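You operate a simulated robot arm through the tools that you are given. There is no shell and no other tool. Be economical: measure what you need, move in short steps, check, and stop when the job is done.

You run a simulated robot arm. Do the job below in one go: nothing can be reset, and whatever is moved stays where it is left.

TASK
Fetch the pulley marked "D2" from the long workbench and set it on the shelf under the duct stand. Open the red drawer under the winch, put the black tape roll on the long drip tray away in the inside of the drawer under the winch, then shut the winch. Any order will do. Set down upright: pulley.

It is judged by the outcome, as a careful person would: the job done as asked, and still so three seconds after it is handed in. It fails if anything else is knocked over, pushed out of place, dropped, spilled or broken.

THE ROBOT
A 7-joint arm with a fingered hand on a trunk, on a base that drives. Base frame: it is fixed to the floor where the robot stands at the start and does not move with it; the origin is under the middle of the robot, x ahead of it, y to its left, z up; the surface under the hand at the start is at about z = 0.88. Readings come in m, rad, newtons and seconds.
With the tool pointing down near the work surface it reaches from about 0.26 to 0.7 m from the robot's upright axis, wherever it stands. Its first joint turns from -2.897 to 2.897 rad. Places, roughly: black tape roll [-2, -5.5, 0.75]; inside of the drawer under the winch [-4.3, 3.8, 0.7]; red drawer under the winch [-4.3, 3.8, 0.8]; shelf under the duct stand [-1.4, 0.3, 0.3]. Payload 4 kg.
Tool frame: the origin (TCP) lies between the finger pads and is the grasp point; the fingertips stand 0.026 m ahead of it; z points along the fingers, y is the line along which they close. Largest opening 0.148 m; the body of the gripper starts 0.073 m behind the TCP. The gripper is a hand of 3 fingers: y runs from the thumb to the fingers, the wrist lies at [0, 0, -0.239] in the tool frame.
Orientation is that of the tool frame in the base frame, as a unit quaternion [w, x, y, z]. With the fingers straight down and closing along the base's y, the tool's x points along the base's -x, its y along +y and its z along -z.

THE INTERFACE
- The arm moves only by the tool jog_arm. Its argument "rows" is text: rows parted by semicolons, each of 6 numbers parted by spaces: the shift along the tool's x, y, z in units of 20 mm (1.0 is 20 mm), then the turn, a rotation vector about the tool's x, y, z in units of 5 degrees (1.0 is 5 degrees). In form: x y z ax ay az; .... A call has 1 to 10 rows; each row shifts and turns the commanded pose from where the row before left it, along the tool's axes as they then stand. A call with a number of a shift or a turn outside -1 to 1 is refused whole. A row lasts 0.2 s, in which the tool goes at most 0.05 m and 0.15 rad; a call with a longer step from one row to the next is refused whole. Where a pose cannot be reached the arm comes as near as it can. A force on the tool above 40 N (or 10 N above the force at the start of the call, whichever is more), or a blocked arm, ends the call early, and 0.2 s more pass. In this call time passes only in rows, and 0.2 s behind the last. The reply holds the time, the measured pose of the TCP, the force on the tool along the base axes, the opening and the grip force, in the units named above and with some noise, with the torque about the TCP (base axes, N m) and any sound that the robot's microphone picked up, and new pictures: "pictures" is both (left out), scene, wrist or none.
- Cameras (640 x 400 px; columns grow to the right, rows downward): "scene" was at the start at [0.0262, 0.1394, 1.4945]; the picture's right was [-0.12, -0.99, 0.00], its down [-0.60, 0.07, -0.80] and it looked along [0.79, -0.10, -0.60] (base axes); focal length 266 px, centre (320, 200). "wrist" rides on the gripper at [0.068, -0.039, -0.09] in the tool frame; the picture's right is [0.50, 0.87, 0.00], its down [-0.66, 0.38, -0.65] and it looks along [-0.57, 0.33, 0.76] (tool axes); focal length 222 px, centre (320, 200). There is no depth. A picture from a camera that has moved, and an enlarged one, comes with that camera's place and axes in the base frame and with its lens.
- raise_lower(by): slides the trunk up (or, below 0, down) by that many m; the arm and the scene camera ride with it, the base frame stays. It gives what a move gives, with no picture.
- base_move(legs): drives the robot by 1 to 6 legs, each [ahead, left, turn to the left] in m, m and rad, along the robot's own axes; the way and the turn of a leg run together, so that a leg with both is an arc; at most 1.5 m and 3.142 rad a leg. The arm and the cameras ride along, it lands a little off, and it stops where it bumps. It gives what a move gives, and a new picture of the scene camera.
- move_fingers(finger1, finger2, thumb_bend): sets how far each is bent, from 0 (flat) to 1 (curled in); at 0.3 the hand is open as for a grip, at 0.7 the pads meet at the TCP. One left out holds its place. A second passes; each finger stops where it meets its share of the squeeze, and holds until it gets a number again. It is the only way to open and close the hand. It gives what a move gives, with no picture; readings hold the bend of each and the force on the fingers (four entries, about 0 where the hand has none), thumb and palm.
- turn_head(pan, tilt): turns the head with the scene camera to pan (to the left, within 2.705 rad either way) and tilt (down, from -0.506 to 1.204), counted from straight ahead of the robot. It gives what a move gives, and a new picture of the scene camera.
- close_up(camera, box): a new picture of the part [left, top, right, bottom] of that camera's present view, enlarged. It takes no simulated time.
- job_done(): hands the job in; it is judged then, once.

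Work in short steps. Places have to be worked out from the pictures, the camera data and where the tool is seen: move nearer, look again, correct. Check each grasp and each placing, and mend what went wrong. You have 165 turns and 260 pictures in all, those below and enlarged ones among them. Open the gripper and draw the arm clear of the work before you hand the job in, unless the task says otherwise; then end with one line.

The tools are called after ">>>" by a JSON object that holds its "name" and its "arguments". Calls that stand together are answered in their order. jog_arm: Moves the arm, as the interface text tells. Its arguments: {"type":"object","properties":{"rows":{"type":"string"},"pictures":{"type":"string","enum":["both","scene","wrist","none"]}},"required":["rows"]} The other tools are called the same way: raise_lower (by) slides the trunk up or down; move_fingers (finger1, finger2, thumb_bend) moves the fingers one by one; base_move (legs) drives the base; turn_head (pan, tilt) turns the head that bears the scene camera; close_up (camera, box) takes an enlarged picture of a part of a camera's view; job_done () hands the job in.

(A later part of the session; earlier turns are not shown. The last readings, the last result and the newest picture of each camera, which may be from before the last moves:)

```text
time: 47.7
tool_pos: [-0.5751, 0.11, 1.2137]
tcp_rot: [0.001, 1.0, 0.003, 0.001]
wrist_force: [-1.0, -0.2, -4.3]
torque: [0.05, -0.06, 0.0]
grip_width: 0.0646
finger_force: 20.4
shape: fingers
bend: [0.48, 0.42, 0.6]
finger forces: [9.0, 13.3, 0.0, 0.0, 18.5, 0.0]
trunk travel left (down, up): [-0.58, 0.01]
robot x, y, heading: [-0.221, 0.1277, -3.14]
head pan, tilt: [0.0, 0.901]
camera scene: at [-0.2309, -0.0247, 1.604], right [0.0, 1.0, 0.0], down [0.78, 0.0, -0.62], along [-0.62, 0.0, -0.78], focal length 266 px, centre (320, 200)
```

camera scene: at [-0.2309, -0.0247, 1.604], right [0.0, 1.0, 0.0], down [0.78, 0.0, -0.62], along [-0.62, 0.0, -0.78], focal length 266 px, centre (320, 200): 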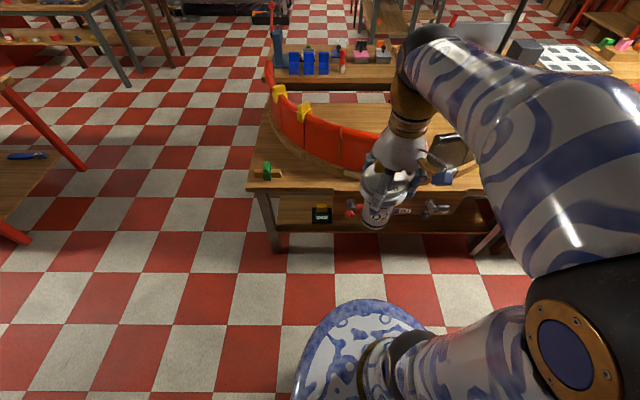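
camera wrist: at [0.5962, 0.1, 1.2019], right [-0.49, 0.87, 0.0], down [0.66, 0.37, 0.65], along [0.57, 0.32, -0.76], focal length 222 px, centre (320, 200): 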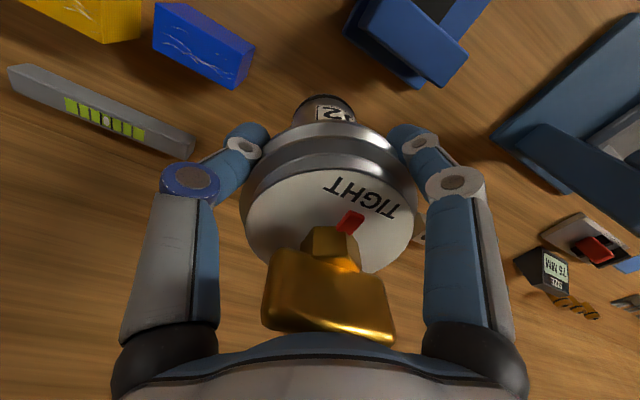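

Stand's top front edge is about x=-0.90, shelf edge ~-1.0. I lower the trunk to look under it.

>>> {"name": "raise_lower", "arguments": {"by": -0.5}}

>>> {"name": "turn_head", "arguments": {"pan": 0.0, "tilt": 0.5}}

```text
refused: -0.5 is not a number from -0.4 to 0.4
```

```text
time: 48.5
tool_pos: [-0.574, 0.1104, 1.214]
tcp_rot: [0.0, 1.0, 0.003, 0.001]
wrist_force: [0.5, 1.4, -3.6]
torque: [0.03, -0.02, -0.04]
grip_width: 0.0644
finger_force: 20.6
shape: fingers
bend: [0.48, 0.42, 0.6]
finger forces: [9.1, 13.3, 0.0, 0.0, 18.5, 0.0]
trunk travel left (down, up): [-0.58, 0.01]
robot x, y, heading: [-0.2167, 0.1245, -3.14]
head pan, tilt: [0.0, 0.499]
camera scene: at [-0.2463, -0.0248, 1.6378], right [0.0, 1.0, 0.0], down [0.48, 0.0, -0.88], along [-0.88, 0.0, -0.48], focal length 266 px, centre (320, 200)
```

scene: 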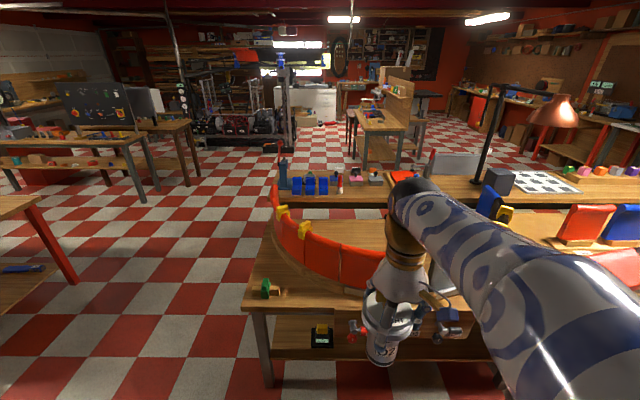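

Limit is 0.4 per call; lowering in two calls.

>>> {"name": "raise_lower", "arguments": {"by": -0.4}}

>>> {"name": "raise_lower", "arguments": {"by": -0.18}}

>>> {"name": "turn_head", "arguments": {"pan": 0.0, "tilt": 0.5}}

>>> {"name": "turn_head", "arguments": {"pan": 0.4, "tilt": 0.5}}

```text
time: 52.4
tool_pos: [-0.5744, 0.1098, 0.8135]
tcp_rot: [0.0, 1.0, 0.002, 0.001]
wrist_force: [0.2, 0.2, -3.8]
torque: [0.05, -0.03, 0.02]
grip_width: 0.0643
finger_force: 19.8
shape: fingers
bend: [0.48, 0.42, 0.6]
finger forces: [9.0, 13.3, 0.0, 0.0, 18.5, 0.0]
trunk travel left (down, up): [-0.18, 0.41]
robot x, y, heading: [-0.2136, 0.1257, -3.142]
head pan, tilt: [0.0, 0.499]
```

```text
time: 54.4
tool_pos: [-0.5751, 0.1103, 0.6333]
tcp_rot: [0.0, 1.0, 0.003, 0.001]
wrist_force: [-0.8, 0.2, -4.5]
torque: [0.02, -0.02, 0.03]
grip_width: 0.0642
finger_force: 20.9
shape: fingers
bend: [0.48, 0.42, 0.6]
finger forces: [9.0, 13.3, 0.0, 0.0, 18.4, 0.0]
trunk travel left (down, up): [0.0, 0.59]
robot x, y, heading: [-0.2179, 0.1261, -3.137]
head pan, tilt: [0.0, 0.499]
```

```text
time: 55.0
tool_pos: [-0.5741, 0.111, 0.6338]
tcp_rot: [0.001, 1.0, 0.003, 0.001]
wrist_force: [0.3, 0.4, -4.1]
torque: [0.04, -0.07, 0.03]
grip_width: 0.0643
finger_force: 20.8
shape: fingers
bend: [0.48, 0.42, 0.6]
finger forces: [8.9, 13.3, 0.1, 0.0, 18.3, 0.0]
trunk travel left (down, up): [0.0, 0.59]
robot x, y, heading: [-0.2162, 0.1274, -3.139]
head pan, tilt: [0.0, 0.499]
camera scene: at [-0.2463, -0.0248, 1.0579], right [0.0, 1.0, 0.0], down [0.48, 0.0, -0.88], along [-0.88, 0.0, -0.48], focal length 266 px, centre (320, 200)
```

scene: 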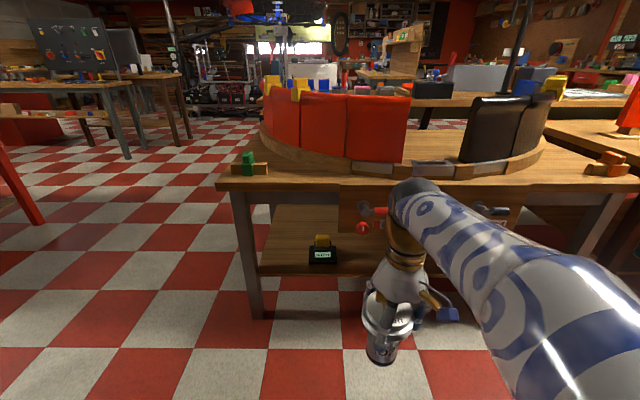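

```text
time: 55.8
tool_pos: [-0.573, 0.11, 0.6344]
tcp_rot: [0.0, 1.0, 0.003, 0.0]
wrist_force: [0.0, -0.4, -4.3]
torque: [0.03, -0.06, 0.03]
grip_width: 0.0643
finger_force: 20.9
shape: fingers
bend: [0.48, 0.42, 0.6]
finger forces: [9.0, 13.2, 0.1, 0.0, 18.4, 0.1]
trunk travel left (down, up): [0.0, 0.59]
robot x, y, heading: [-0.2157, 0.1278, -3.136]
head pan, tilt: [0.4, 0.499]
camera scene: at [-0.239, -0.0601, 1.0579], right [-0.39, 0.92, 0.0], down [0.44, 0.19, -0.88], along [-0.81, -0.34, -0.48], focal length 266 px, centre (320, 200)
```

scene: 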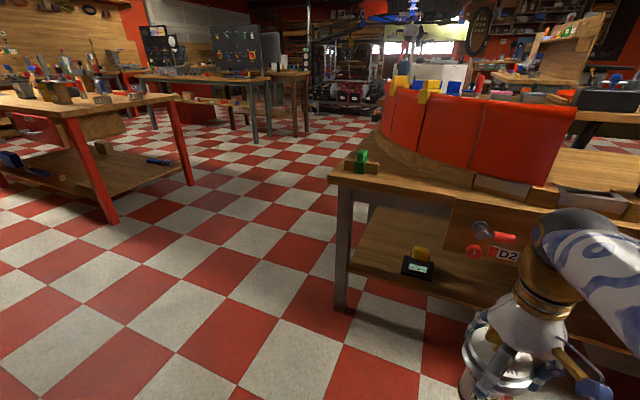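

The stand's top is at z≈0.70 with edge x≈-1.0, the shelf at ~0.3 with edge ≈-1.03: a vertical hand won't fit under it. I'll go back to the bench, set the pulley down there turned 90°, and regrip its bar knob with the hand tilted ~45°.

>>> {"name": "raise_lower", "arguments": {"by": 0.4}}

>>> {"name": "raise_lower", "arguments": {"by": 0.17}}

>>> {"name": "base_move", "arguments": {"legs": [[0, 0, -1.57], [0, 0, -1.57], [0.22, 0, 0]]}}

>>> {"name": "turn_head", "arguments": {"pan": 0.1, "tilt": 0.8}}

```text
time: 59.7
tool_pos: [-0.574, 0.1098, 1.0334]
tcp_rot: [0.0, 1.0, 0.003, 0.001]
wrist_force: [0.7, 0.9, -3.8]
torque: [0.06, -0.04, -0.03]
grip_width: 0.0639
finger_force: 20.5
shape: fingers
bend: [0.48, 0.42, 0.6]
finger forces: [9.0, 13.3, 0.0, 0.0, 18.5, 0.0]
trunk travel left (down, up): [-0.4, 0.19]
robot x, y, heading: [-0.2136, 0.1273, -3.137]
head pan, tilt: [0.4, 0.499]
```

```text
time: 61.6
tool_pos: [-0.5746, 0.1096, 1.2035]
tcp_rot: [0.0, 1.0, 0.003, 0.001]
wrist_force: [-0.2, 0.2, -4.4]
torque: [0.05, -0.04, -0.01]
grip_width: 0.0643
finger_force: 20.0
shape: fingers
bend: [0.48, 0.42, 0.6]
finger forces: [9.2, 13.4, 0.0, 0.1, 18.4, 0.0]
trunk travel left (down, up): [-0.57, 0.02]
robot x, y, heading: [-0.2184, 0.126, -3.138]
head pan, tilt: [0.4, 0.499]
```

```text
time: 70.9
tool_pos: [0.3675, 0.1687, 1.2031]
tcp_rot: [0.0, -0.022, 1.0, -0.001]
wrist_force: [-1.1, -0.5, -3.5]
torque: [-0.05, 0.06, 0.04]
grip_width: 0.0638
finger_force: 19.9
shape: fingers
bend: [0.48, 0.42, 0.6]
finger forces: [8.5, 13.1, 0.0, 0.0, 18.0, 0.1]
trunk travel left (down, up): [-0.57, 0.02]
robot x, y, heading: [0.0107, 0.1356, 0.048]
head pan, tilt: [0.4, 0.499]
camera scene: at [0.026, 0.3227, 1.6278], right [0.43, -0.9, 0.0], down [-0.43, -0.21, -0.88], along [0.79, 0.38, -0.48], focal length 266 px, centre (320, 200)
```

scene: 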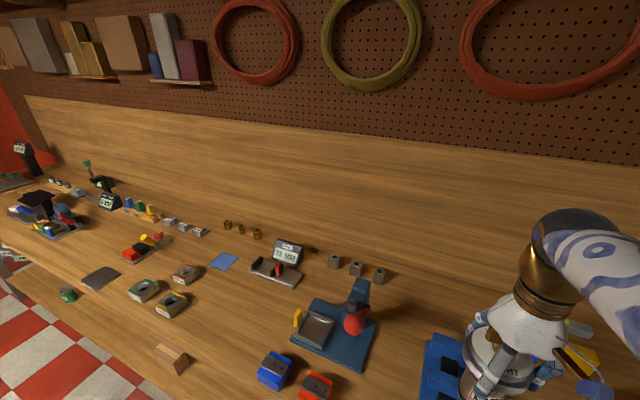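

```text
time: 71.7
tool_pos: [0.366, 0.1683, 1.2043]
tcp_rot: [-0.001, -0.023, 1.0, 0.0]
wrist_force: [0.7, 0.0, -3.8]
torque: [-0.02, 0.04, 0.04]
grip_width: 0.0634
finger_force: 19.8
shape: fingers
bend: [0.48, 0.42, 0.6]
finger forces: [8.5, 13.1, 0.0, 0.0, 18.0, 0.0]
trunk travel left (down, up): [-0.57, 0.02]
robot x, y, heading: [0.011, 0.1331, 0.049]
head pan, tilt: [0.099, 0.799]
camera scene: at [0.0228, 0.2952, 1.602], right [0.14, -0.99, 0.0], down [-0.71, -0.1, -0.7], along [0.69, 0.1, -0.72], focal length 266 px, centre (320, 200)
```

scene: 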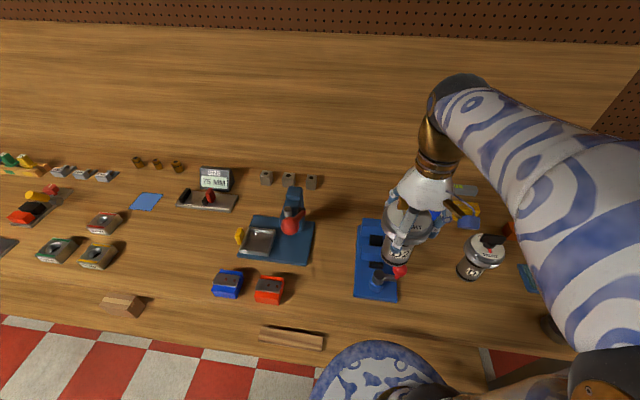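

A clear patch lies around (0.43, 0.78). I back off slightly, straighten and drive left to face it.

>>> {"name": "base_move", "arguments": {"legs": [[-0.06, 0, -0.048], [0, 0.64, 0], [0.06, 0, 0]]}}

>>> {"name": "turn_head", "arguments": {"pan": 0.0, "tilt": 0.8}}

```text
time: 76.4
tool_pos: [0.3704, 0.8053, 1.2029]
tcp_rot: [-0.001, 0.0, 1.0, 0.0]
wrist_force: [0.4, -0.1, -3.7]
torque: [-0.04, 0.03, -0.01]
grip_width: 0.0636
finger_force: 20.0
shape: fingers
bend: [0.48, 0.42, 0.6]
finger forces: [8.5, 13.2, 0.0, 0.1, 18.0, 0.0]
trunk travel left (down, up): [-0.57, 0.02]
robot x, y, heading: [0.0079, 0.7855, 0.001]
head pan, tilt: [0.099, 0.799]
camera scene: at [0.0317, 0.9462, 1.6019], right [0.1, -0.99, 0.0], down [-0.71, -0.07, -0.7], along [0.69, 0.07, -0.72], focal length 266 px, centre (320, 200)
```

scene: 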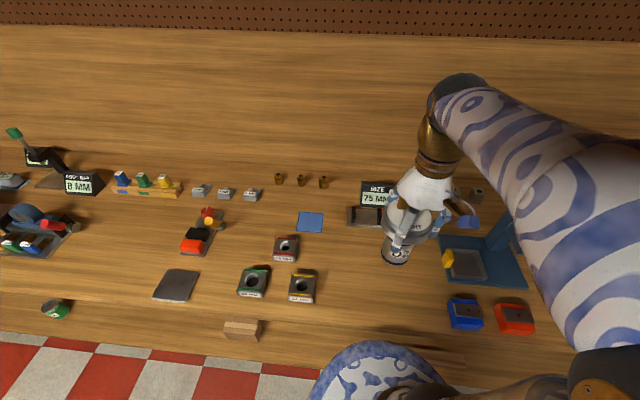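

```text
time: 77.1
tool_pos: [0.3699, 0.8051, 1.2031]
tcp_rot: [-0.001, 0.0, 1.0, 0.0]
wrist_force: [-0.2, 0.0, -4.4]
torque: [-0.07, 0.04, -0.03]
grip_width: 0.0635
finger_force: 19.7
shape: fingers
bend: [0.48, 0.42, 0.6]
finger forces: [8.4, 13.3, 0.0, 0.0, 18.0, 0.0]
trunk travel left (down, up): [-0.57, 0.02]
robot x, y, heading: [0.0108, 0.7913, 0.002]
head pan, tilt: [0.0, 0.799]
camera scene: at [0.031, 0.9382, 1.6019], right [0.0, -1.0, 0.0], down [-0.72, 0.0, -0.7], along [0.7, 0.0, -0.72], focal length 266 px, centre (320, 200)
```

scene: 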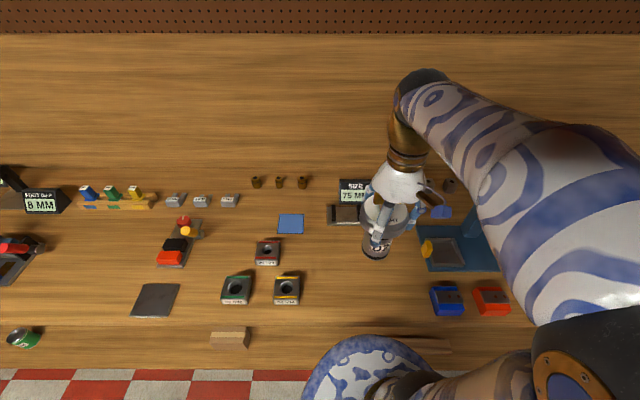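

Clear spot is (0.42, 0.80), 0.2 m from neighbours. I turn the tool 90° about its axis so the knob bar will point along base x.

>>> {"name": "jog_arm", "arguments": {"rows": "0 0 0 0 0 1;0 0 0 0 0 1;0 0 0 0 0 1;0 0 0 0 0 1;0 0 0 0 0 1;0 0 0 0 0 1;0 0 0 0 0 1;0 0 0 0 0 1;0 0 0 0 0 1;0 0 0 0 0 1", "pictures": "none"}}

>>> {"name": "jog_arm", "arguments": {"rows": "0 0 0 0 0 1;0 0 0 0 0 1;0 0 0 0 0 1;0 0 0 0 0 1;0 0 0 0 0 1;0 0 0 0 0 1;0 0 0 0 0 1;0 0 0 0 0 1", "pictures": "both"}}

```text
time: 79.3
tool_pos: [0.3682, 0.8045, 1.2032]
tcp_rot: [-0.001, 0.422, 0.907, 0.0]
wrist_force: [0.0, 0.6, -4.2]
torque: [0.03, 0.02, -0.01]
grip_width: 0.0636
finger_force: 19.8
shape: fingers
bend: [0.48, 0.42, 0.6]
finger forces: [8.6, 13.4, 0.0, 0.0, 17.9, 0.1]
trunk travel left (down, up): [-0.57, 0.02]
robot x, y, heading: [0.0115, 0.7901, 0.003]
head pan, tilt: [0.0, 0.799]
```

```text
time: 81.1
tool_pos: [0.3679, 0.8059, 1.205]
tcp_rot: [0.0, 0.708, 0.707, -0.001]
wrist_force: [-0.8, 0.4, -5.2]
torque: [0.02, 0.03, 0.0]
grip_width: 0.0632
finger_force: 19.8
shape: fingers
bend: [0.48, 0.42, 0.6]
finger forces: [8.7, 13.3, 0.0, 0.1, 17.9, 0.1]
trunk travel left (down, up): [-0.57, 0.02]
robot x, y, heading: [0.0134, 0.7911, 0.003]
head pan, tilt: [0.0, 0.799]
camera scene: at [0.0309, 0.9382, 1.6019], right [0.0, -1.0, 0.0], down [-0.72, 0.0, -0.7], along [0.7, 0.0, -0.72], focal length 266 px, centre (320, 200)
camera wrist: at [0.329, 0.8728, 1.2949], right [0.87, 0.5, 0.0], down [0.38, -0.65, 0.65], along [0.33, -0.57, -0.76], focal length 222 px, centre (320, 200)
```

scene: 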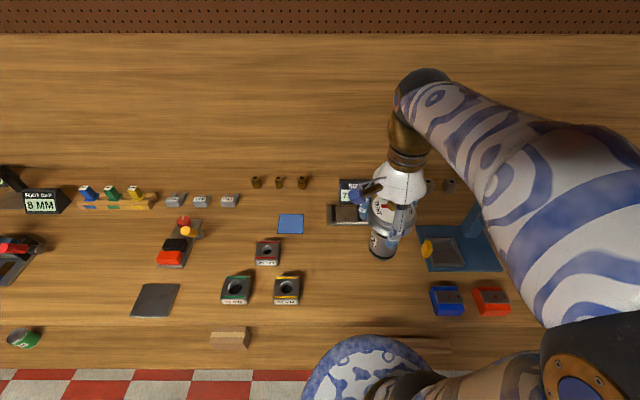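
wrist: 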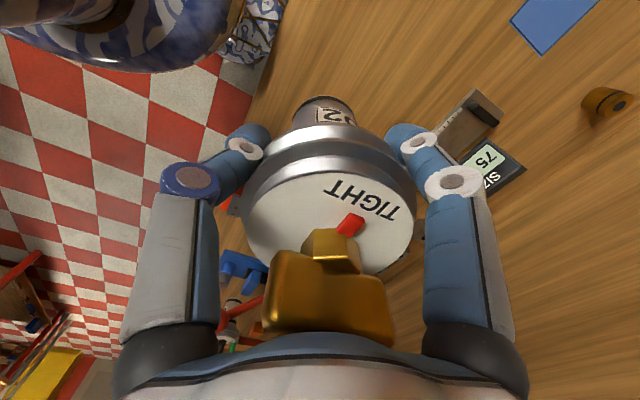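

Tool now has y along base x. Moving out 0.05 and lowering toward the bench.

>>> {"name": "jog_arm", "arguments": {"rows": "0 .9 0 0 0 0;0 .9 0 0 0 0;0 .8 1 0 0 0;0 0 1 0 0 0;0 0 1 0 0 0;0 0 1 0 0 0;0 0 1 0 0 0;0 0 1 0 0 0;0 0 1 0 0 0;0 0 1 0 0 0", "pictures": "scene"}}

```text
time: 83.3
tool_pos: [0.4227, 0.8055, 1.0435]
tcp_rot: [0.0, 0.706, 0.708, 0.0]
wrist_force: [0.3, 0.3, -4.7]
torque: [0.02, 0.04, 0.0]
grip_width: 0.0633
finger_force: 19.9
shape: fingers
bend: [0.48, 0.42, 0.6]
finger forces: [9.0, 13.4, 0.0, 0.1, 17.8, 0.0]
trunk travel left (down, up): [-0.57, 0.02]
robot x, y, heading: [0.0091, 0.7882, 0.004]
head pan, tilt: [0.0, 0.799]
camera scene: at [0.0312, 0.9382, 1.6019], right [0.0, -1.0, 0.0], down [-0.72, 0.0, -0.7], along [0.7, 0.0, -0.72], focal length 266 px, centre (320, 200)
```

scene: 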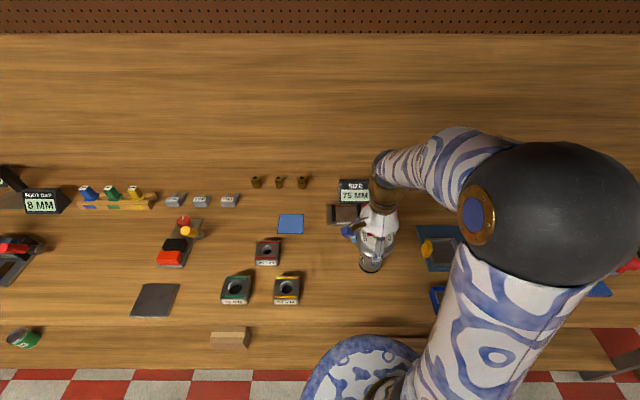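

Bottom is ~0.04 above the bench; lowering gently until the weight comes off.

>>> {"name": "jog_arm", "arguments": {"rows": "0 0 .6 0 0 0;0 0 .6 0 0 0;0 0 .4 0 0 0;0 0 .2 0 0 0", "pictures": "none"}}

```text
time: 84.3
tool_pos: [0.4202, 0.8051, 1.0076]
tcp_rot: [0.0, 0.706, 0.708, -0.001]
wrist_force: [-0.3, 0.3, -4.4]
torque: [0.03, 0.06, 0.01]
grip_width: 0.0631
finger_force: 19.8
shape: fingers
bend: [0.48, 0.42, 0.6]
finger forces: [8.9, 13.5, 0.0, 0.1, 17.8, 0.0]
trunk travel left (down, up): [-0.57, 0.02]
robot x, y, heading: [0.0104, 0.7881, -0.001]
head pan, tilt: [0.0, 0.799]
```

>>> {"name": "jog_arm", "arguments": {"rows": "0 0 .15 0 0 0;0 0 .15 0 0 0", "pictures": "none"}}

```text
time: 84.9
tool_pos: [0.4193, 0.805, 1.001]
tcp_rot: [0.0, 0.706, 0.708, -0.001]
wrist_force: [0.2, -0.1, -3.7]
torque: [0.05, 0.01, 0.06]
grip_width: 0.0635
finger_force: 20.5
shape: fingers
bend: [0.48, 0.42, 0.6]
finger forces: [8.9, 13.4, 0.0, 0.0, 17.8, 0.0]
trunk travel left (down, up): [-0.57, 0.02]
robot x, y, heading: [0.0095, 0.7931, 0.001]
head pan, tilt: [0.0, 0.799]
```

Still bearing most weight; a few mm more.

>>> {"name": "jog_arm", "arguments": {"rows": "0 0 .15 0 0 0", "pictures": "none"}}

>>> {"name": "jog_arm", "arguments": {"rows": "0 0 .1 0 0 0", "pictures": "both"}}

```text
time: 85.3
tool_pos: [0.4203, 0.8045, 1.0005]
tcp_rot: [-0.001, 0.706, 0.708, 0.0]
wrist_force: [-2.2, -1.8, 10.5]
torque: [-0.05, 0.01, 0.04]
grip_width: 0.0624
finger_force: 18.7
shape: fingers
bend: [0.48, 0.42, 0.61]
finger forces: [7.5, 13.4, 0.0, 0.1, 17.8, 0.1]
trunk travel left (down, up): [-0.57, 0.02]
robot x, y, heading: [0.0101, 0.7894, 0.004]
head pan, tilt: [0.0, 0.799]
```

```text
time: 85.7
tool_pos: [0.4195, 0.8054, 0.9969]
tcp_rot: [0.001, 0.706, 0.708, 0.001]
wrist_force: [-2.0, -4.4, 19.9]
torque: [-0.42, 0.12, 0.12]
grip_width: 0.0587
finger_force: 18.1
shape: fingers
bend: [0.49, 0.41, 0.63]
finger forces: [6.2, 14.2, 0.0, 0.0, 15.8, 0.0]
trunk travel left (down, up): [-0.57, 0.02]
robot x, y, heading: [0.0122, 0.7885, -0.0]
head pan, tilt: [0.0, 0.799]
camera scene: at [0.0289, 0.9375, 1.6023], right [0.0, -1.0, 0.0], down [-0.72, 0.0, -0.7], along [0.7, 0.0, -0.72], focal length 266 px, centre (320, 200)
camera wrist: at [0.3795, 0.8735, 1.0882], right [0.86, 0.5, 0.0], down [0.38, -0.65, 0.65], along [0.33, -0.57, -0.76], focal length 222 px, centre (320, 200)
```

scene: 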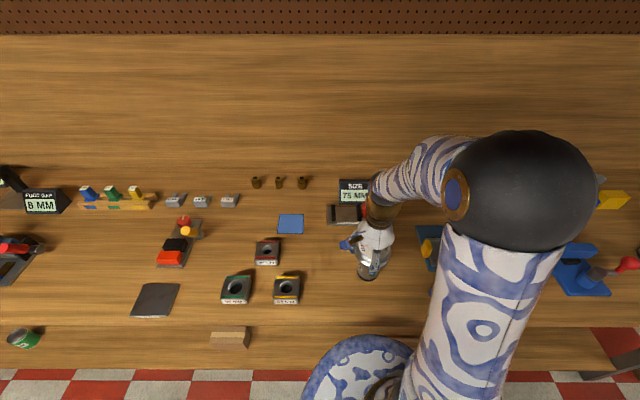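
wrist: 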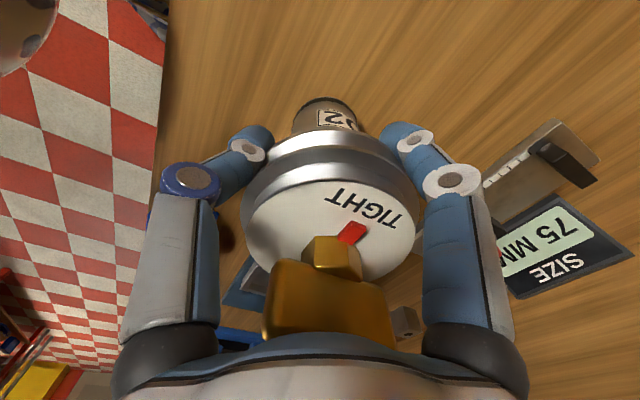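

Standing on the bench. Ease up 3 mm and open the fingers.

>>> {"name": "jog_arm", "arguments": {"rows": "0 0 -.15 0 0 0", "pictures": "none"}}

>>> {"name": "move_fingers", "arguments": {"finger1": 0.3, "finger2": 0.3, "thumb_bend": 0.3}}

>>> {"name": "jog_arm", "arguments": {"rows": "0 0 -.5 0 0 0;0 0 -1 0 0 0;0 0 -1 0 0 0;0 0 -1 0 0 0;0 0 -1 0 0 0;0 0 -1 0 0 0;0 0 -1 0 0 0;0 0 -1 0 0 0", "pictures": "both"}}

```text
time: 86.1
tool_pos: [0.4195, 0.8076, 0.9993]
tcp_rot: [-0.002, 0.706, 0.708, -0.001]
wrist_force: [-0.6, -0.5, 1.8]
torque: [-0.16, 0.13, -0.02]
grip_width: 0.059
finger_force: 19.9
shape: fingers
bend: [0.49, 0.41, 0.62]
finger forces: [7.8, 15.0, 0.0, 0.1, 17.3, 0.0]
trunk travel left (down, up): [-0.57, 0.02]
robot x, y, heading: [0.0108, 0.7862, 0.003]
head pan, tilt: [0.0, 0.799]
```

```text
time: 87.1
tool_pos: [0.4204, 0.8066, 0.9989]
tcp_rot: [0.0, 0.707, 0.708, 0.0]
wrist_force: [0.9, -0.1, -0.3]
torque: [0.03, -0.01, 0.04]
grip_width: 0.1265
finger_force: 0.0
shape: fingers
bend: [0.3, 0.3, 0.3]
finger forces: [0.0, 0.0, 0.0, 0.1, 0.0, 0.0]
trunk travel left (down, up): [-0.57, 0.02]
robot x, y, heading: [0.0069, 0.7846, -0.003]
head pan, tilt: [0.0, 0.799]
```

```text
time: 88.9
tool_pos: [0.4202, 0.8072, 1.152]
tcp_rot: [-0.001, 0.706, 0.708, -0.001]
wrist_force: [0.4, -0.2, 0.6]
torque: [0.01, 0.02, 0.02]
grip_width: 0.1265
finger_force: 0.2
shape: fingers
bend: [0.3, 0.3, 0.3]
finger forces: [0.1, 0.0, 0.0, 0.1, 0.1, 0.0]
trunk travel left (down, up): [-0.57, 0.02]
robot x, y, heading: [0.0112, 0.7866, 0.006]
head pan, tilt: [0.0, 0.799]
camera scene: at [0.0306, 0.9382, 1.6019], right [0.0, -1.0, 0.0], down [-0.72, 0.0, -0.7], along [0.7, 0.0, -0.72], focal length 266 px, centre (320, 200)
camera wrist: at [0.3817, 0.8753, 1.2417], right [0.86, 0.5, 0.0], down [0.38, -0.65, 0.65], along [0.33, -0.57, -0.76], focal length 222 px, centre (320, 200)
```

scene: 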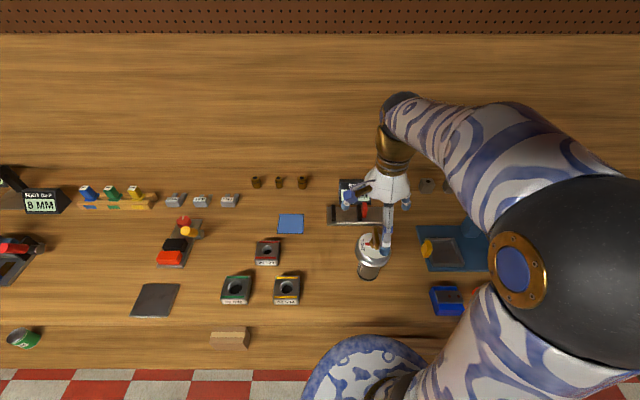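
wrist: 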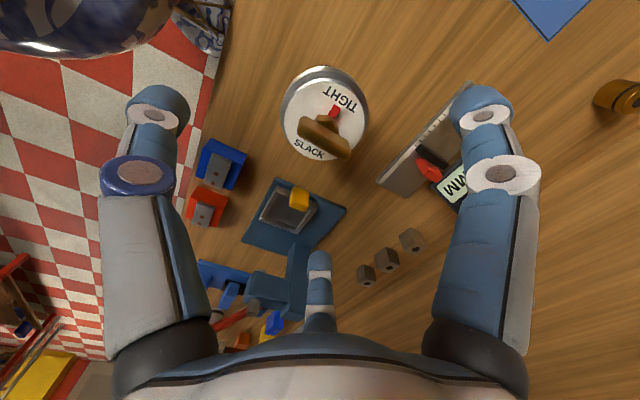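

Pulley stands upright at (0.426, 0.807), knob bar along base x. Back the base 0.2 m and turn the tool back 90° ready to tilt.

>>> {"name": "base_move", "arguments": {"legs": [[-0.2, 0, 0]]}}

>>> {"name": "jog_arm", "arguments": {"rows": "0 0 0 0 0 -1;0 0 0 0 0 -1;0 0 0 0 0 -1;0 0 0 0 0 -1;0 0 0 0 0 -1;0 0 0 0 0 -1;0 0 0 0 0 -1;0 0 0 0 0 -1;0 0 0 0 0 -1;0 0 0 0 0 -1", "pictures": "none"}}

>>> {"name": "jog_arm", "arguments": {"rows": "0 0 0 0 0 -1;0 0 0 0 0 -1;0 0 0 0 0 -1;0 0 0 0 0 -1;0 0 0 0 0 -1;0 0 0 0 0 -1;0 0 0 0 0 -1;0 0 0 0 0 -1", "pictures": "none"}}

>>> {"name": "jog_arm", "arguments": {"rows": "0 0 0 0 -1 0;0 0 0 0 -1 0;0 0 0 0 -1 0;0 0 0 0 -1 0;0 0 0 0 -1 0;0 0 0 0 -1 0;0 0 0 0 -1 0;0 0 0 0 -1 0;0 0 0 0 -1 0", "pictures": "both"}}

```text
time: 90.5
tool_pos: [0.2138, 0.8074, 1.1509]
tcp_rot: [0.0, 0.705, 0.709, -0.001]
wrist_force: [0.0, -0.2, 0.3]
torque: [-0.03, -0.01, -0.01]
grip_width: 0.1268
finger_force: 0.0
shape: fingers
bend: [0.3, 0.3, 0.3]
finger forces: [0.0, 0.0, 0.1, 0.0, 0.0, 0.1]
trunk travel left (down, up): [-0.57, 0.02]
robot x, y, heading: [-0.1928, 0.7858, 0.005]
head pan, tilt: [0.0, 0.799]
camera scene: at [-0.1774, 0.9375, 1.602], right [0.01, -1.0, 0.0], down [-0.72, 0.0, -0.7], along [0.7, 0.0, -0.72], focal length 266 px, centre (320, 200)
```

scene: 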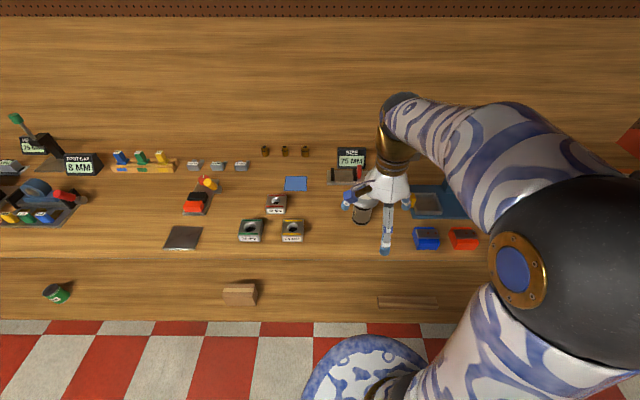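

```text
time: 92.7
tool_pos: [0.2143, 0.8093, 1.1513]
tcp_rot: [0.0, 0.338, 0.941, -0.002]
wrist_force: [0.1, 0.2, -0.4]
torque: [-0.02, 0.05, 0.0]
grip_width: 0.1267
finger_force: 0.1
shape: fingers
bend: [0.3, 0.3, 0.3]
finger forces: [0.0, 0.0, 0.0, 0.1, 0.0, 0.0]
trunk travel left (down, up): [-0.57, 0.02]
robot x, y, heading: [-0.1991, 0.7888, 0.004]
head pan, tilt: [0.0, 0.799]
```

```text
time: 94.5
tool_pos: [0.2152, 0.8092, 1.1508]
tcp_rot: [-0.001, -0.003, 1.0, 0.0]
wrist_force: [0.1, 0.5, -0.1]
torque: [0.02, -0.03, -0.02]
grip_width: 0.1264
finger_force: 0.1
shape: fingers
bend: [0.3, 0.3, 0.3]
finger forces: [0.0, 0.0, 0.1, 0.0, 0.0, 0.0]
trunk travel left (down, up): [-0.57, 0.02]
robot x, y, heading: [-0.1909, 0.7874, 0.007]
head pan, tilt: [0.0, 0.799]
```

```text
time: 96.5
tool_pos: [0.2149, 0.8083, 1.152]
tcp_rot: [0.383, -0.004, 0.924, 0.002]
wrist_force: [0.6, 0.9, -0.5]
torque: [0.0, -0.03, 0.01]
grip_width: 0.1266
finger_force: 0.1
shape: fingers
bend: [0.3, 0.3, 0.3]
finger forces: [0.1, 0.0, 0.0, 0.0, 0.0, 0.1]
trunk travel left (down, up): [-0.57, 0.02]
robot x, y, heading: [-0.1992, 0.7879, 0.008]
head pan, tilt: [0.0, 0.799]
camera scene: at [-0.1768, 0.9376, 1.6019], right [0.01, -1.0, 0.0], down [-0.72, 0.0, -0.7], along [0.7, 0.0, -0.72], focal length 266 px, centre (320, 200)
camera wrist: at [0.1031, 0.7691, 1.1677], right [-0.36, 0.86, -0.35], down [0.0, 0.38, 0.93], along [0.93, 0.33, -0.13], focal length 222 px, centre (320, 200)
```

scene: 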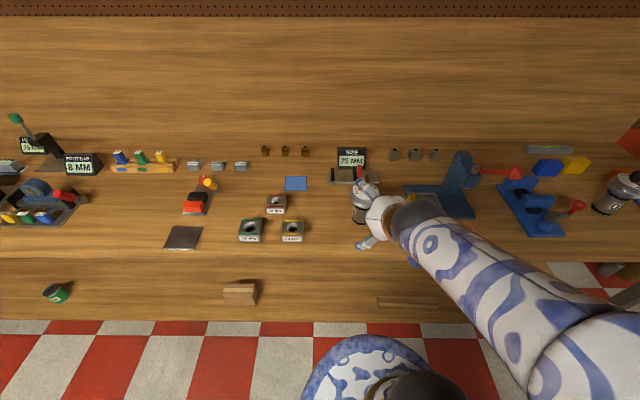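
wrist: 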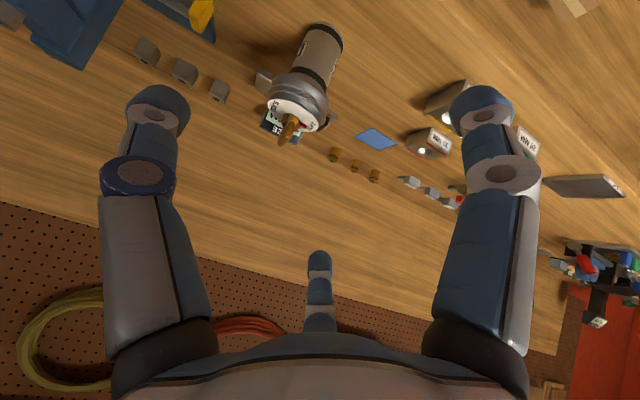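

The hand tilts 45° forward-down. I part-close the fingers to a narrow opening for the knob and move to a standoff point, then check the view.

>>> {"name": "move_fingers", "arguments": {"finger1": 0.5, "finger2": 0.5, "thumb_bend": 0.5}}

>>> {"name": "jog_arm", "arguments": {"rows": "-1 0 0 0 0 0;-1 0 0 0 0 0;-1 0 0 0 0 0;-.9 0 0 0 0 0;0 0 1 0 0 0;0 0 1 0 0 0;0 0 1 0 0 0;0 0 1 0 0 0", "pictures": "both"}}

>>> {"name": "close_up", "arguments": {"camera": "scene", "box": [320, 140, 440, 260]}}

```text
time: 97.5
tool_pos: [0.2139, 0.8089, 1.1508]
tcp_rot: [0.382, -0.003, 0.924, 0.001]
wrist_force: [0.0, 0.5, -0.2]
torque: [0.02, -0.01, -0.04]
grip_width: 0.0628
finger_force: 0.1
shape: fingers
bend: [0.5, 0.5, 0.5]
finger forces: [0.0, 0.0, 0.0, 0.1, 0.0, 0.1]
trunk travel left (down, up): [-0.57, 0.02]
robot x, y, heading: [-0.1956, 0.7866, 0.011]
head pan, tilt: [0.0, 0.799]
```

```text
time: 99.3
tool_pos: [0.327, 0.8095, 1.1499]
tcp_rot: [0.382, -0.003, 0.924, 0.001]
wrist_force: [-0.3, 0.7, -0.3]
torque: [0.0, 0.0, -0.01]
grip_width: 0.0625
finger_force: 0.0
shape: fingers
bend: [0.5, 0.5, 0.5]
finger forces: [0.1, 0.1, 0.0, 0.0, 0.0, 0.0]
trunk travel left (down, up): [-0.57, 0.02]
robot x, y, heading: [-0.1965, 0.7893, 0.001]
head pan, tilt: [0.0, 0.799]
camera scene: at [-0.1761, 0.9375, 1.6019], right [0.01, -1.0, 0.0], down [-0.72, 0.0, -0.7], along [0.7, 0.0, -0.72], focal length 266 px, centre (320, 200)
camera wrist: at [0.2152, 0.7701, 1.1655], right [-0.36, 0.86, -0.35], down [0.0, 0.38, 0.93], along [0.93, 0.33, -0.14], focal length 222 px, centre (320, 200)
```

scene: 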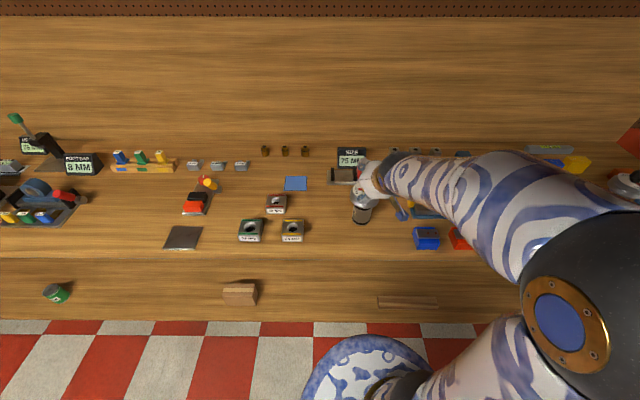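
wrist: 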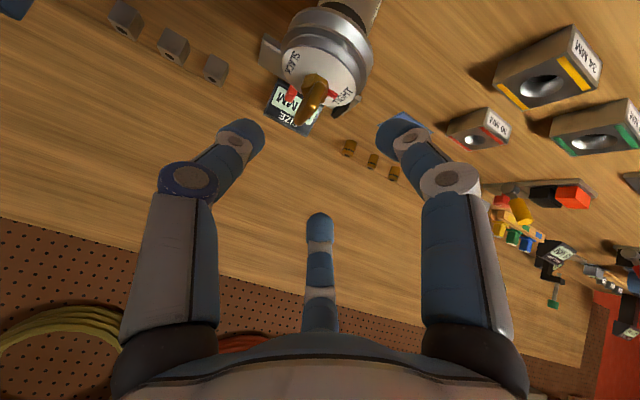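

```text
3.33 times, centred on (380, 200) of scene
camera zoom: at [-0.1761, 0.9375, 1.6019], right [0.01, -1.0, 0.0], down [-0.72, 0.0, -0.7], along [0.7, 0.0, -0.72], focal length 888 px, centre (120, 200)
```

zoom: 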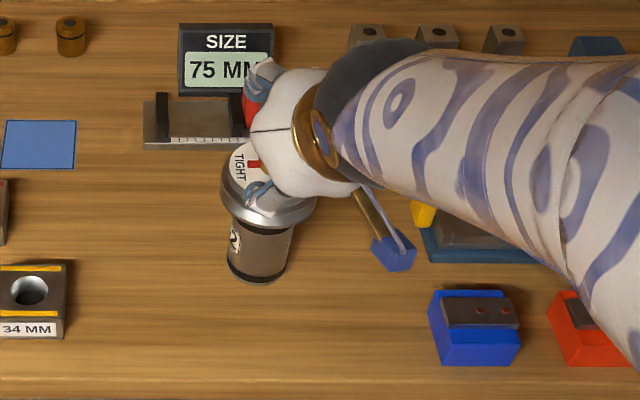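

The knob lies straight ahead along the tool axis, ~0.136 m away. Advancing 0.1 m, then checking.

>>> {"name": "jog_arm", "arguments": {"rows": "0 -.1 1 0 0 0;0 -.1 1 0 0 0;0 -.05 1 0 0 0;0 0 1 0 0 0;0 0 1 0 0 0", "pictures": "wrist"}}

```text
time: 100.5
tool_pos: [0.3957, 0.8053, 1.0779]
tcp_rot: [0.381, -0.003, 0.924, 0.002]
wrist_force: [0.5, 0.7, 0.5]
torque: [-0.01, 0.0, 0.01]
grip_width: 0.0623
finger_force: 0.1
shape: fingers
bend: [0.5, 0.5, 0.5]
finger forces: [0.1, 0.1, 0.0, 0.1, 0.0, 0.0]
trunk travel left (down, up): [-0.57, 0.02]
robot x, y, heading: [-0.1988, 0.7851, 0.005]
head pan, tilt: [0.0, 0.799]
camera wrist: at [0.2848, 0.7654, 1.0941], right [-0.36, 0.86, -0.35], down [0.0, 0.38, 0.93], along [0.93, 0.33, -0.14], focal length 222 px, centre (320, 200)
```

wrist: 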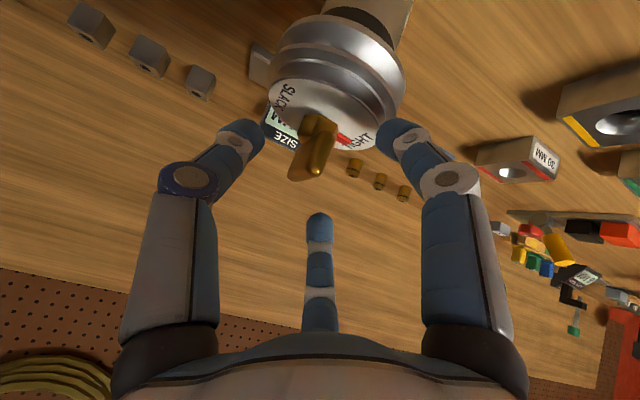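

Bar spans z≈1.037–1.067. Advance the last 0.034 m gently.

>>> {"name": "jog_arm", "arguments": {"rows": "-.1 0 .6 0 0 0;-.1 0 .6 0 0 0;0 0 .5 0 0 0", "pictures": "both"}}

>>> {"name": "close_up", "arguments": {"camera": "wrist", "box": [180, 80, 460, 260]}}

```text
time: 101.3
tool_pos: [0.4217, 0.8051, 1.0569]
tcp_rot: [0.383, -0.003, 0.924, 0.001]
wrist_force: [-1.1, 1.8, 5.4]
torque: [0.21, 0.09, 0.01]
grip_width: 0.0611
finger_force: 3.4
shape: fingers
bend: [0.52, 0.5, 0.5]
finger forces: [7.2, 0.0, 0.0, 0.0, 0.0, 0.0]
trunk travel left (down, up): [-0.57, 0.02]
robot x, y, heading: [-0.1954, 0.7903, 0.003]
head pan, tilt: [0.0, 0.799]
camera scene: at [-0.1775, 0.9378, 1.602], right [0.01, -1.0, 0.0], down [-0.72, 0.0, -0.7], along [0.7, 0.0, -0.72], focal length 266 px, centre (320, 200)
camera wrist: at [0.3103, 0.7663, 1.0732], right [-0.36, 0.86, -0.35], down [0.0, 0.38, 0.93], along [0.93, 0.33, -0.14], focal length 222 px, centre (320, 200)
```

scene: 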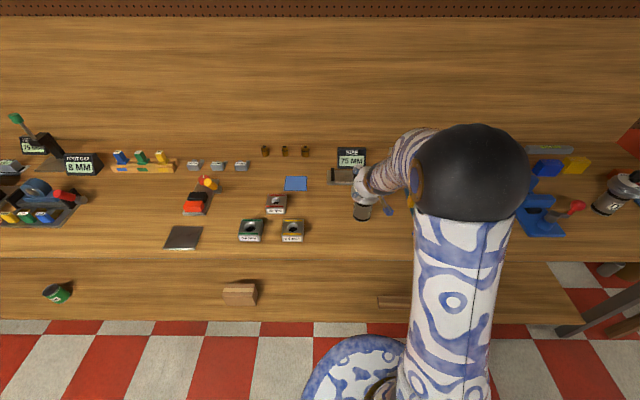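
wrist: 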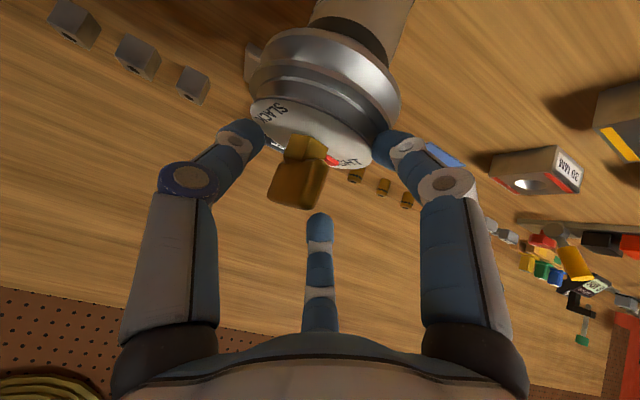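

```text
2.22 times, centred on (320, 170) of wrist
camera zoom: at [0.3103, 0.7663, 1.0732], right [-0.36, 0.86, -0.35], down [0.0, 0.38, 0.93], along [0.93, 0.33, -0.14], focal length 494 px, centre (320, 267)
```

zoom: 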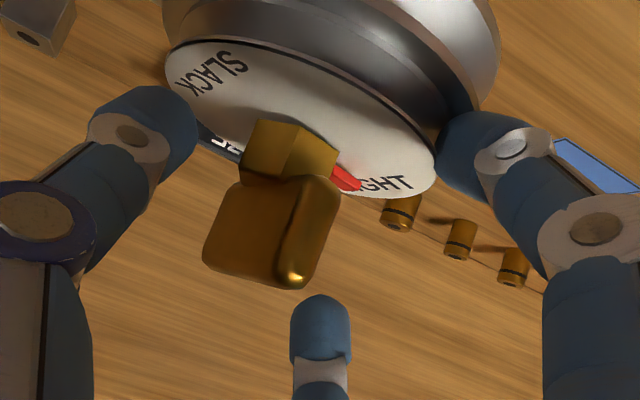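

Finger 1 touches the disc, so I back off 0.03 up the tool axis and look at the knob's angle more carefully.

>>> {"name": "jog_arm", "arguments": {"rows": "-.2 0 -.8 0 0 0;-.2 0 -.8 0 0 0;-.5 0 -1 0 0 0;-.5 0 -1 0 0 0;-.5 0 -1 0 0 0", "pictures": "wrist"}}

>>> {"name": "close_up", "arguments": {"camera": "wrist", "box": [220, 60, 420, 200]}}

>>> {"name": "close_up", "arguments": {"camera": "scene", "box": [320, 150, 410, 230]}}

```text
time: 102.5
tool_pos: [0.3848, 0.805, 1.1497]
tcp_rot: [0.381, -0.003, 0.924, 0.001]
wrist_force: [0.6, 0.1, -0.5]
torque: [-0.03, 0.02, -0.01]
grip_width: 0.0619
finger_force: 0.0
shape: fingers
bend: [0.5, 0.5, 0.5]
finger forces: [0.0, 0.0, 0.0, 0.0, 0.0, 0.0]
trunk travel left (down, up): [-0.57, 0.02]
robot x, y, heading: [-0.1979, 0.7856, 0.007]
head pan, tilt: [0.0, 0.799]
camera wrist: at [0.2735, 0.7658, 1.166], right [-0.36, 0.86, -0.35], down [0.0, 0.38, 0.93], along [0.93, 0.33, -0.14], focal length 222 px, centre (320, 200)
```

wrist: 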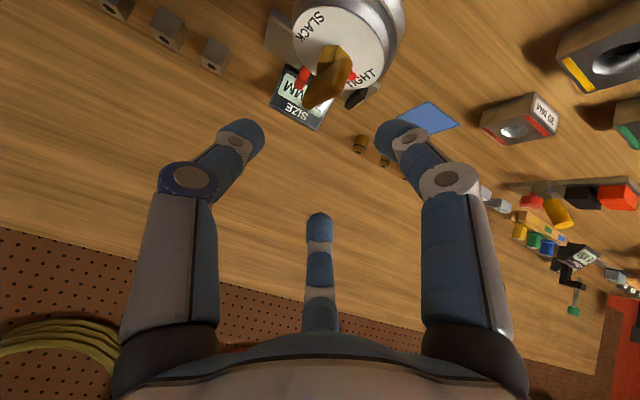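

```text
2.86 times, centred on (320, 130) of wrist
camera zoom: at [0.2735, 0.7658, 1.166], right [-0.36, 0.86, -0.35], down [0.0, 0.38, 0.93], along [0.93, 0.33, -0.14], focal length 635 px, centre (320, 400)
```

zoom: 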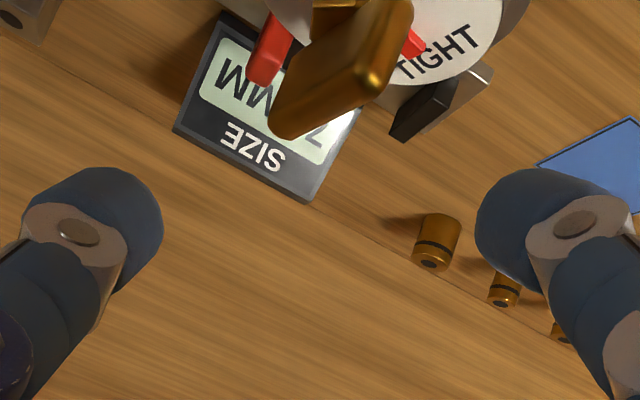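

```text
5.00 times, centred on (365, 190) of scene
camera zoom: at [-0.1767, 0.9375, 1.6019], right [0.01, -1.0, 0.0], down [-0.72, 0.0, -0.7], along [0.7, 0.0, -0.72], focal length 1332 px, centre (95, 250)
```

zoom: 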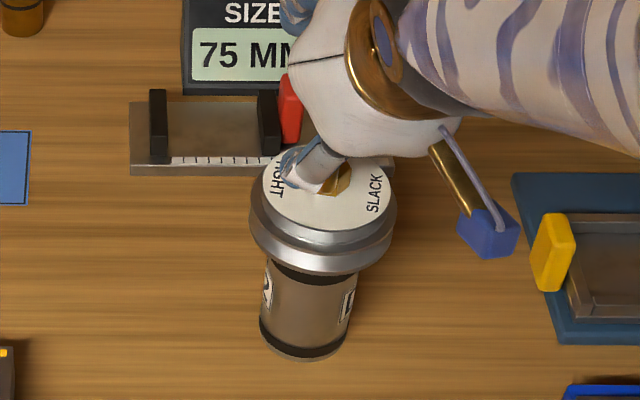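

The bar points ~8° to the right of base x, centre near (0.428, 0.802). I yaw the hand 10° right, then approach along its axis to a TCP 12 mm higher than before.

>>> {"name": "jog_arm", "arguments": {"rows": "0 0 0 .7 0 .7;0 0 0 .7 0 .7;.7 .1 0 0 0 0;.65 .12 0 0 0 0;0 0 1 0 0 0;0 0 1 0 0 0;0 0 1 0 0 0;0 0 .7 0 0 0;0 0 .6 0 0 0", "pictures": "wrist"}}

>>> {"name": "close_up", "arguments": {"camera": "wrist", "box": [180, 60, 460, 260]}}

```text
time: 104.5
tool_pos: [0.4264, 0.8026, 1.0677]
tcp_rot: [0.381, 0.076, 0.921, -0.031]
wrist_force: [-2.2, 2.2, 4.6]
torque: [0.19, 0.07, 0.08]
grip_width: 0.0626
finger_force: 3.1
shape: fingers
bend: [0.51, 0.5, 0.5]
finger forces: [6.2, 0.1, 0.1, 0.0, 0.0, 0.0]
trunk travel left (down, up): [-0.57, 0.02]
robot x, y, heading: [-0.197, 0.7864, 0.01]
head pan, tilt: [0.0, 0.799]
camera wrist: at [0.31, 0.7828, 1.0851], right [-0.21, 0.91, -0.35], down [0.06, 0.37, 0.93], along [0.98, 0.17, -0.13], focal length 222 px, centre (320, 200)
```

wrist: 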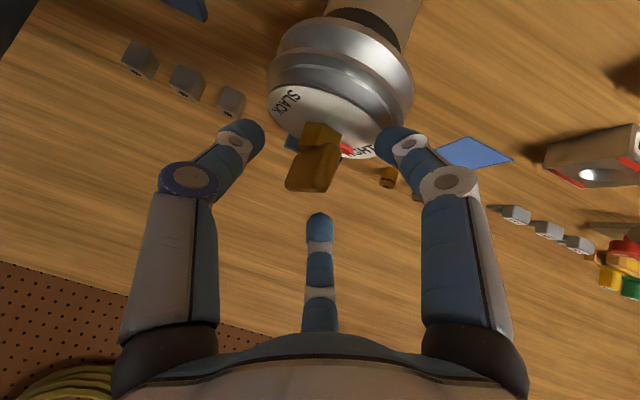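

```text
2.00 times, centred on (320, 160) of wrist
camera zoom: at [0.31, 0.7828, 1.0851], right [-0.21, 0.91, -0.35], down [0.06, 0.37, 0.93], along [0.98, 0.17, -0.13], focal length 444 px, centre (320, 280)
```

zoom: 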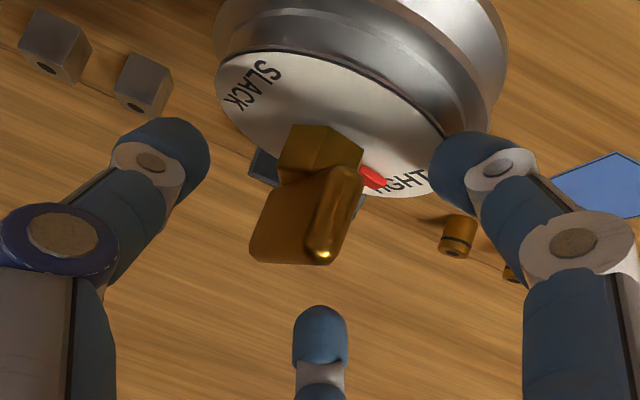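

Bar is aligned with the hand now, but finger 1 still touches the disc. Raise 8 mm and close part way.

>>> {"name": "jog_arm", "arguments": {"rows": "-.3 0 -.3 0 0 0", "pictures": "none"}}

>>> {"name": "move_fingers", "arguments": {"finger1": 0.6, "finger2": 0.58, "thumb_bend": 0.58}}

>>> {"name": "jog_arm", "arguments": {"rows": "0 0 0 0 0 0", "pictures": "wrist"}}

>>> {"name": "close_up", "arguments": {"camera": "wrist", "box": [180, 60, 460, 260]}}

```text
time: 104.9
tool_pos: [0.4276, 0.8009, 1.0761]
tcp_rot: [0.381, 0.077, 0.921, -0.032]
wrist_force: [0.5, 0.5, -0.5]
torque: [-0.02, 0.06, -0.04]
grip_width: 0.0629
finger_force: 0.0
shape: fingers
bend: [0.5, 0.5, 0.5]
finger forces: [0.0, 0.0, 0.1, 0.0, 0.0, 0.0]
trunk travel left (down, up): [-0.57, 0.02]
robot x, y, heading: [-0.1977, 0.7874, 0.004]
head pan, tilt: [0.0, 0.799]
```

```text
time: 105.9
tool_pos: [0.427, 0.8007, 1.0751]
tcp_rot: [0.381, 0.076, 0.921, -0.031]
wrist_force: [0.5, -0.9, -0.2]
torque: [-0.01, 0.03, -0.01]
grip_width: 0.0351
finger_force: 0.1
shape: fingers
bend: [0.6, 0.57, 0.57]
finger forces: [0.0, 0.0, 0.0, 0.0, 0.1, 0.0]
trunk travel left (down, up): [-0.57, 0.02]
robot x, y, heading: [-0.1902, 0.7859, 0.004]
head pan, tilt: [0.0, 0.799]
```

```text
time: 106.3
tool_pos: [0.4279, 0.8002, 1.0757]
tcp_rot: [0.381, 0.077, 0.921, -0.032]
wrist_force: [0.0, -0.5, 0.3]
torque: [0.0, 0.03, 0.02]
grip_width: 0.0351
finger_force: 0.1
shape: fingers
bend: [0.6, 0.57, 0.57]
finger forces: [0.1, 0.0, 0.1, 0.0, 0.0, 0.0]
trunk travel left (down, up): [-0.57, 0.02]
robot x, y, heading: [-0.1976, 0.7901, 0.006]
head pan, tilt: [0.0, 0.799]
camera wrist: at [0.3108, 0.7819, 1.0926], right [-0.21, 0.91, -0.35], down [0.06, 0.37, 0.93], along [0.98, 0.17, -0.14], focal length 222 px, centre (320, 200)
```

wrist: 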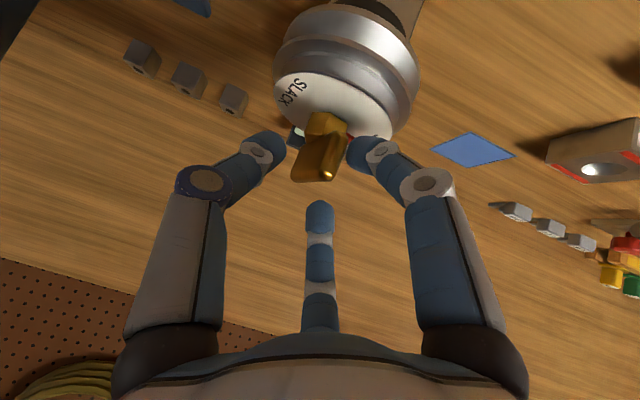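

```text
2.00 times, centred on (320, 160) of wrist
camera zoom: at [0.3108, 0.7819, 1.0926], right [-0.21, 0.91, -0.35], down [0.06, 0.37, 0.93], along [0.98, 0.17, -0.14], focal length 444 px, centre (320, 280)
```

zoom: 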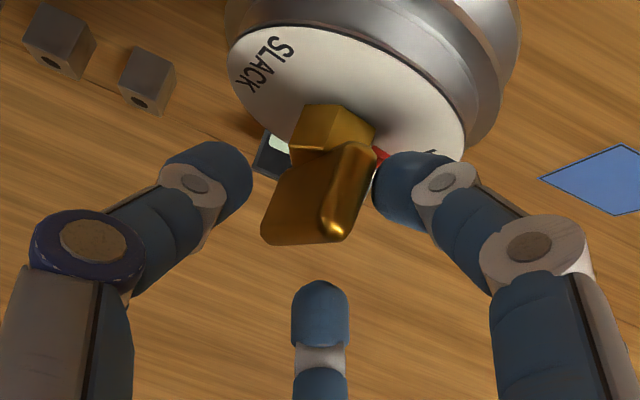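

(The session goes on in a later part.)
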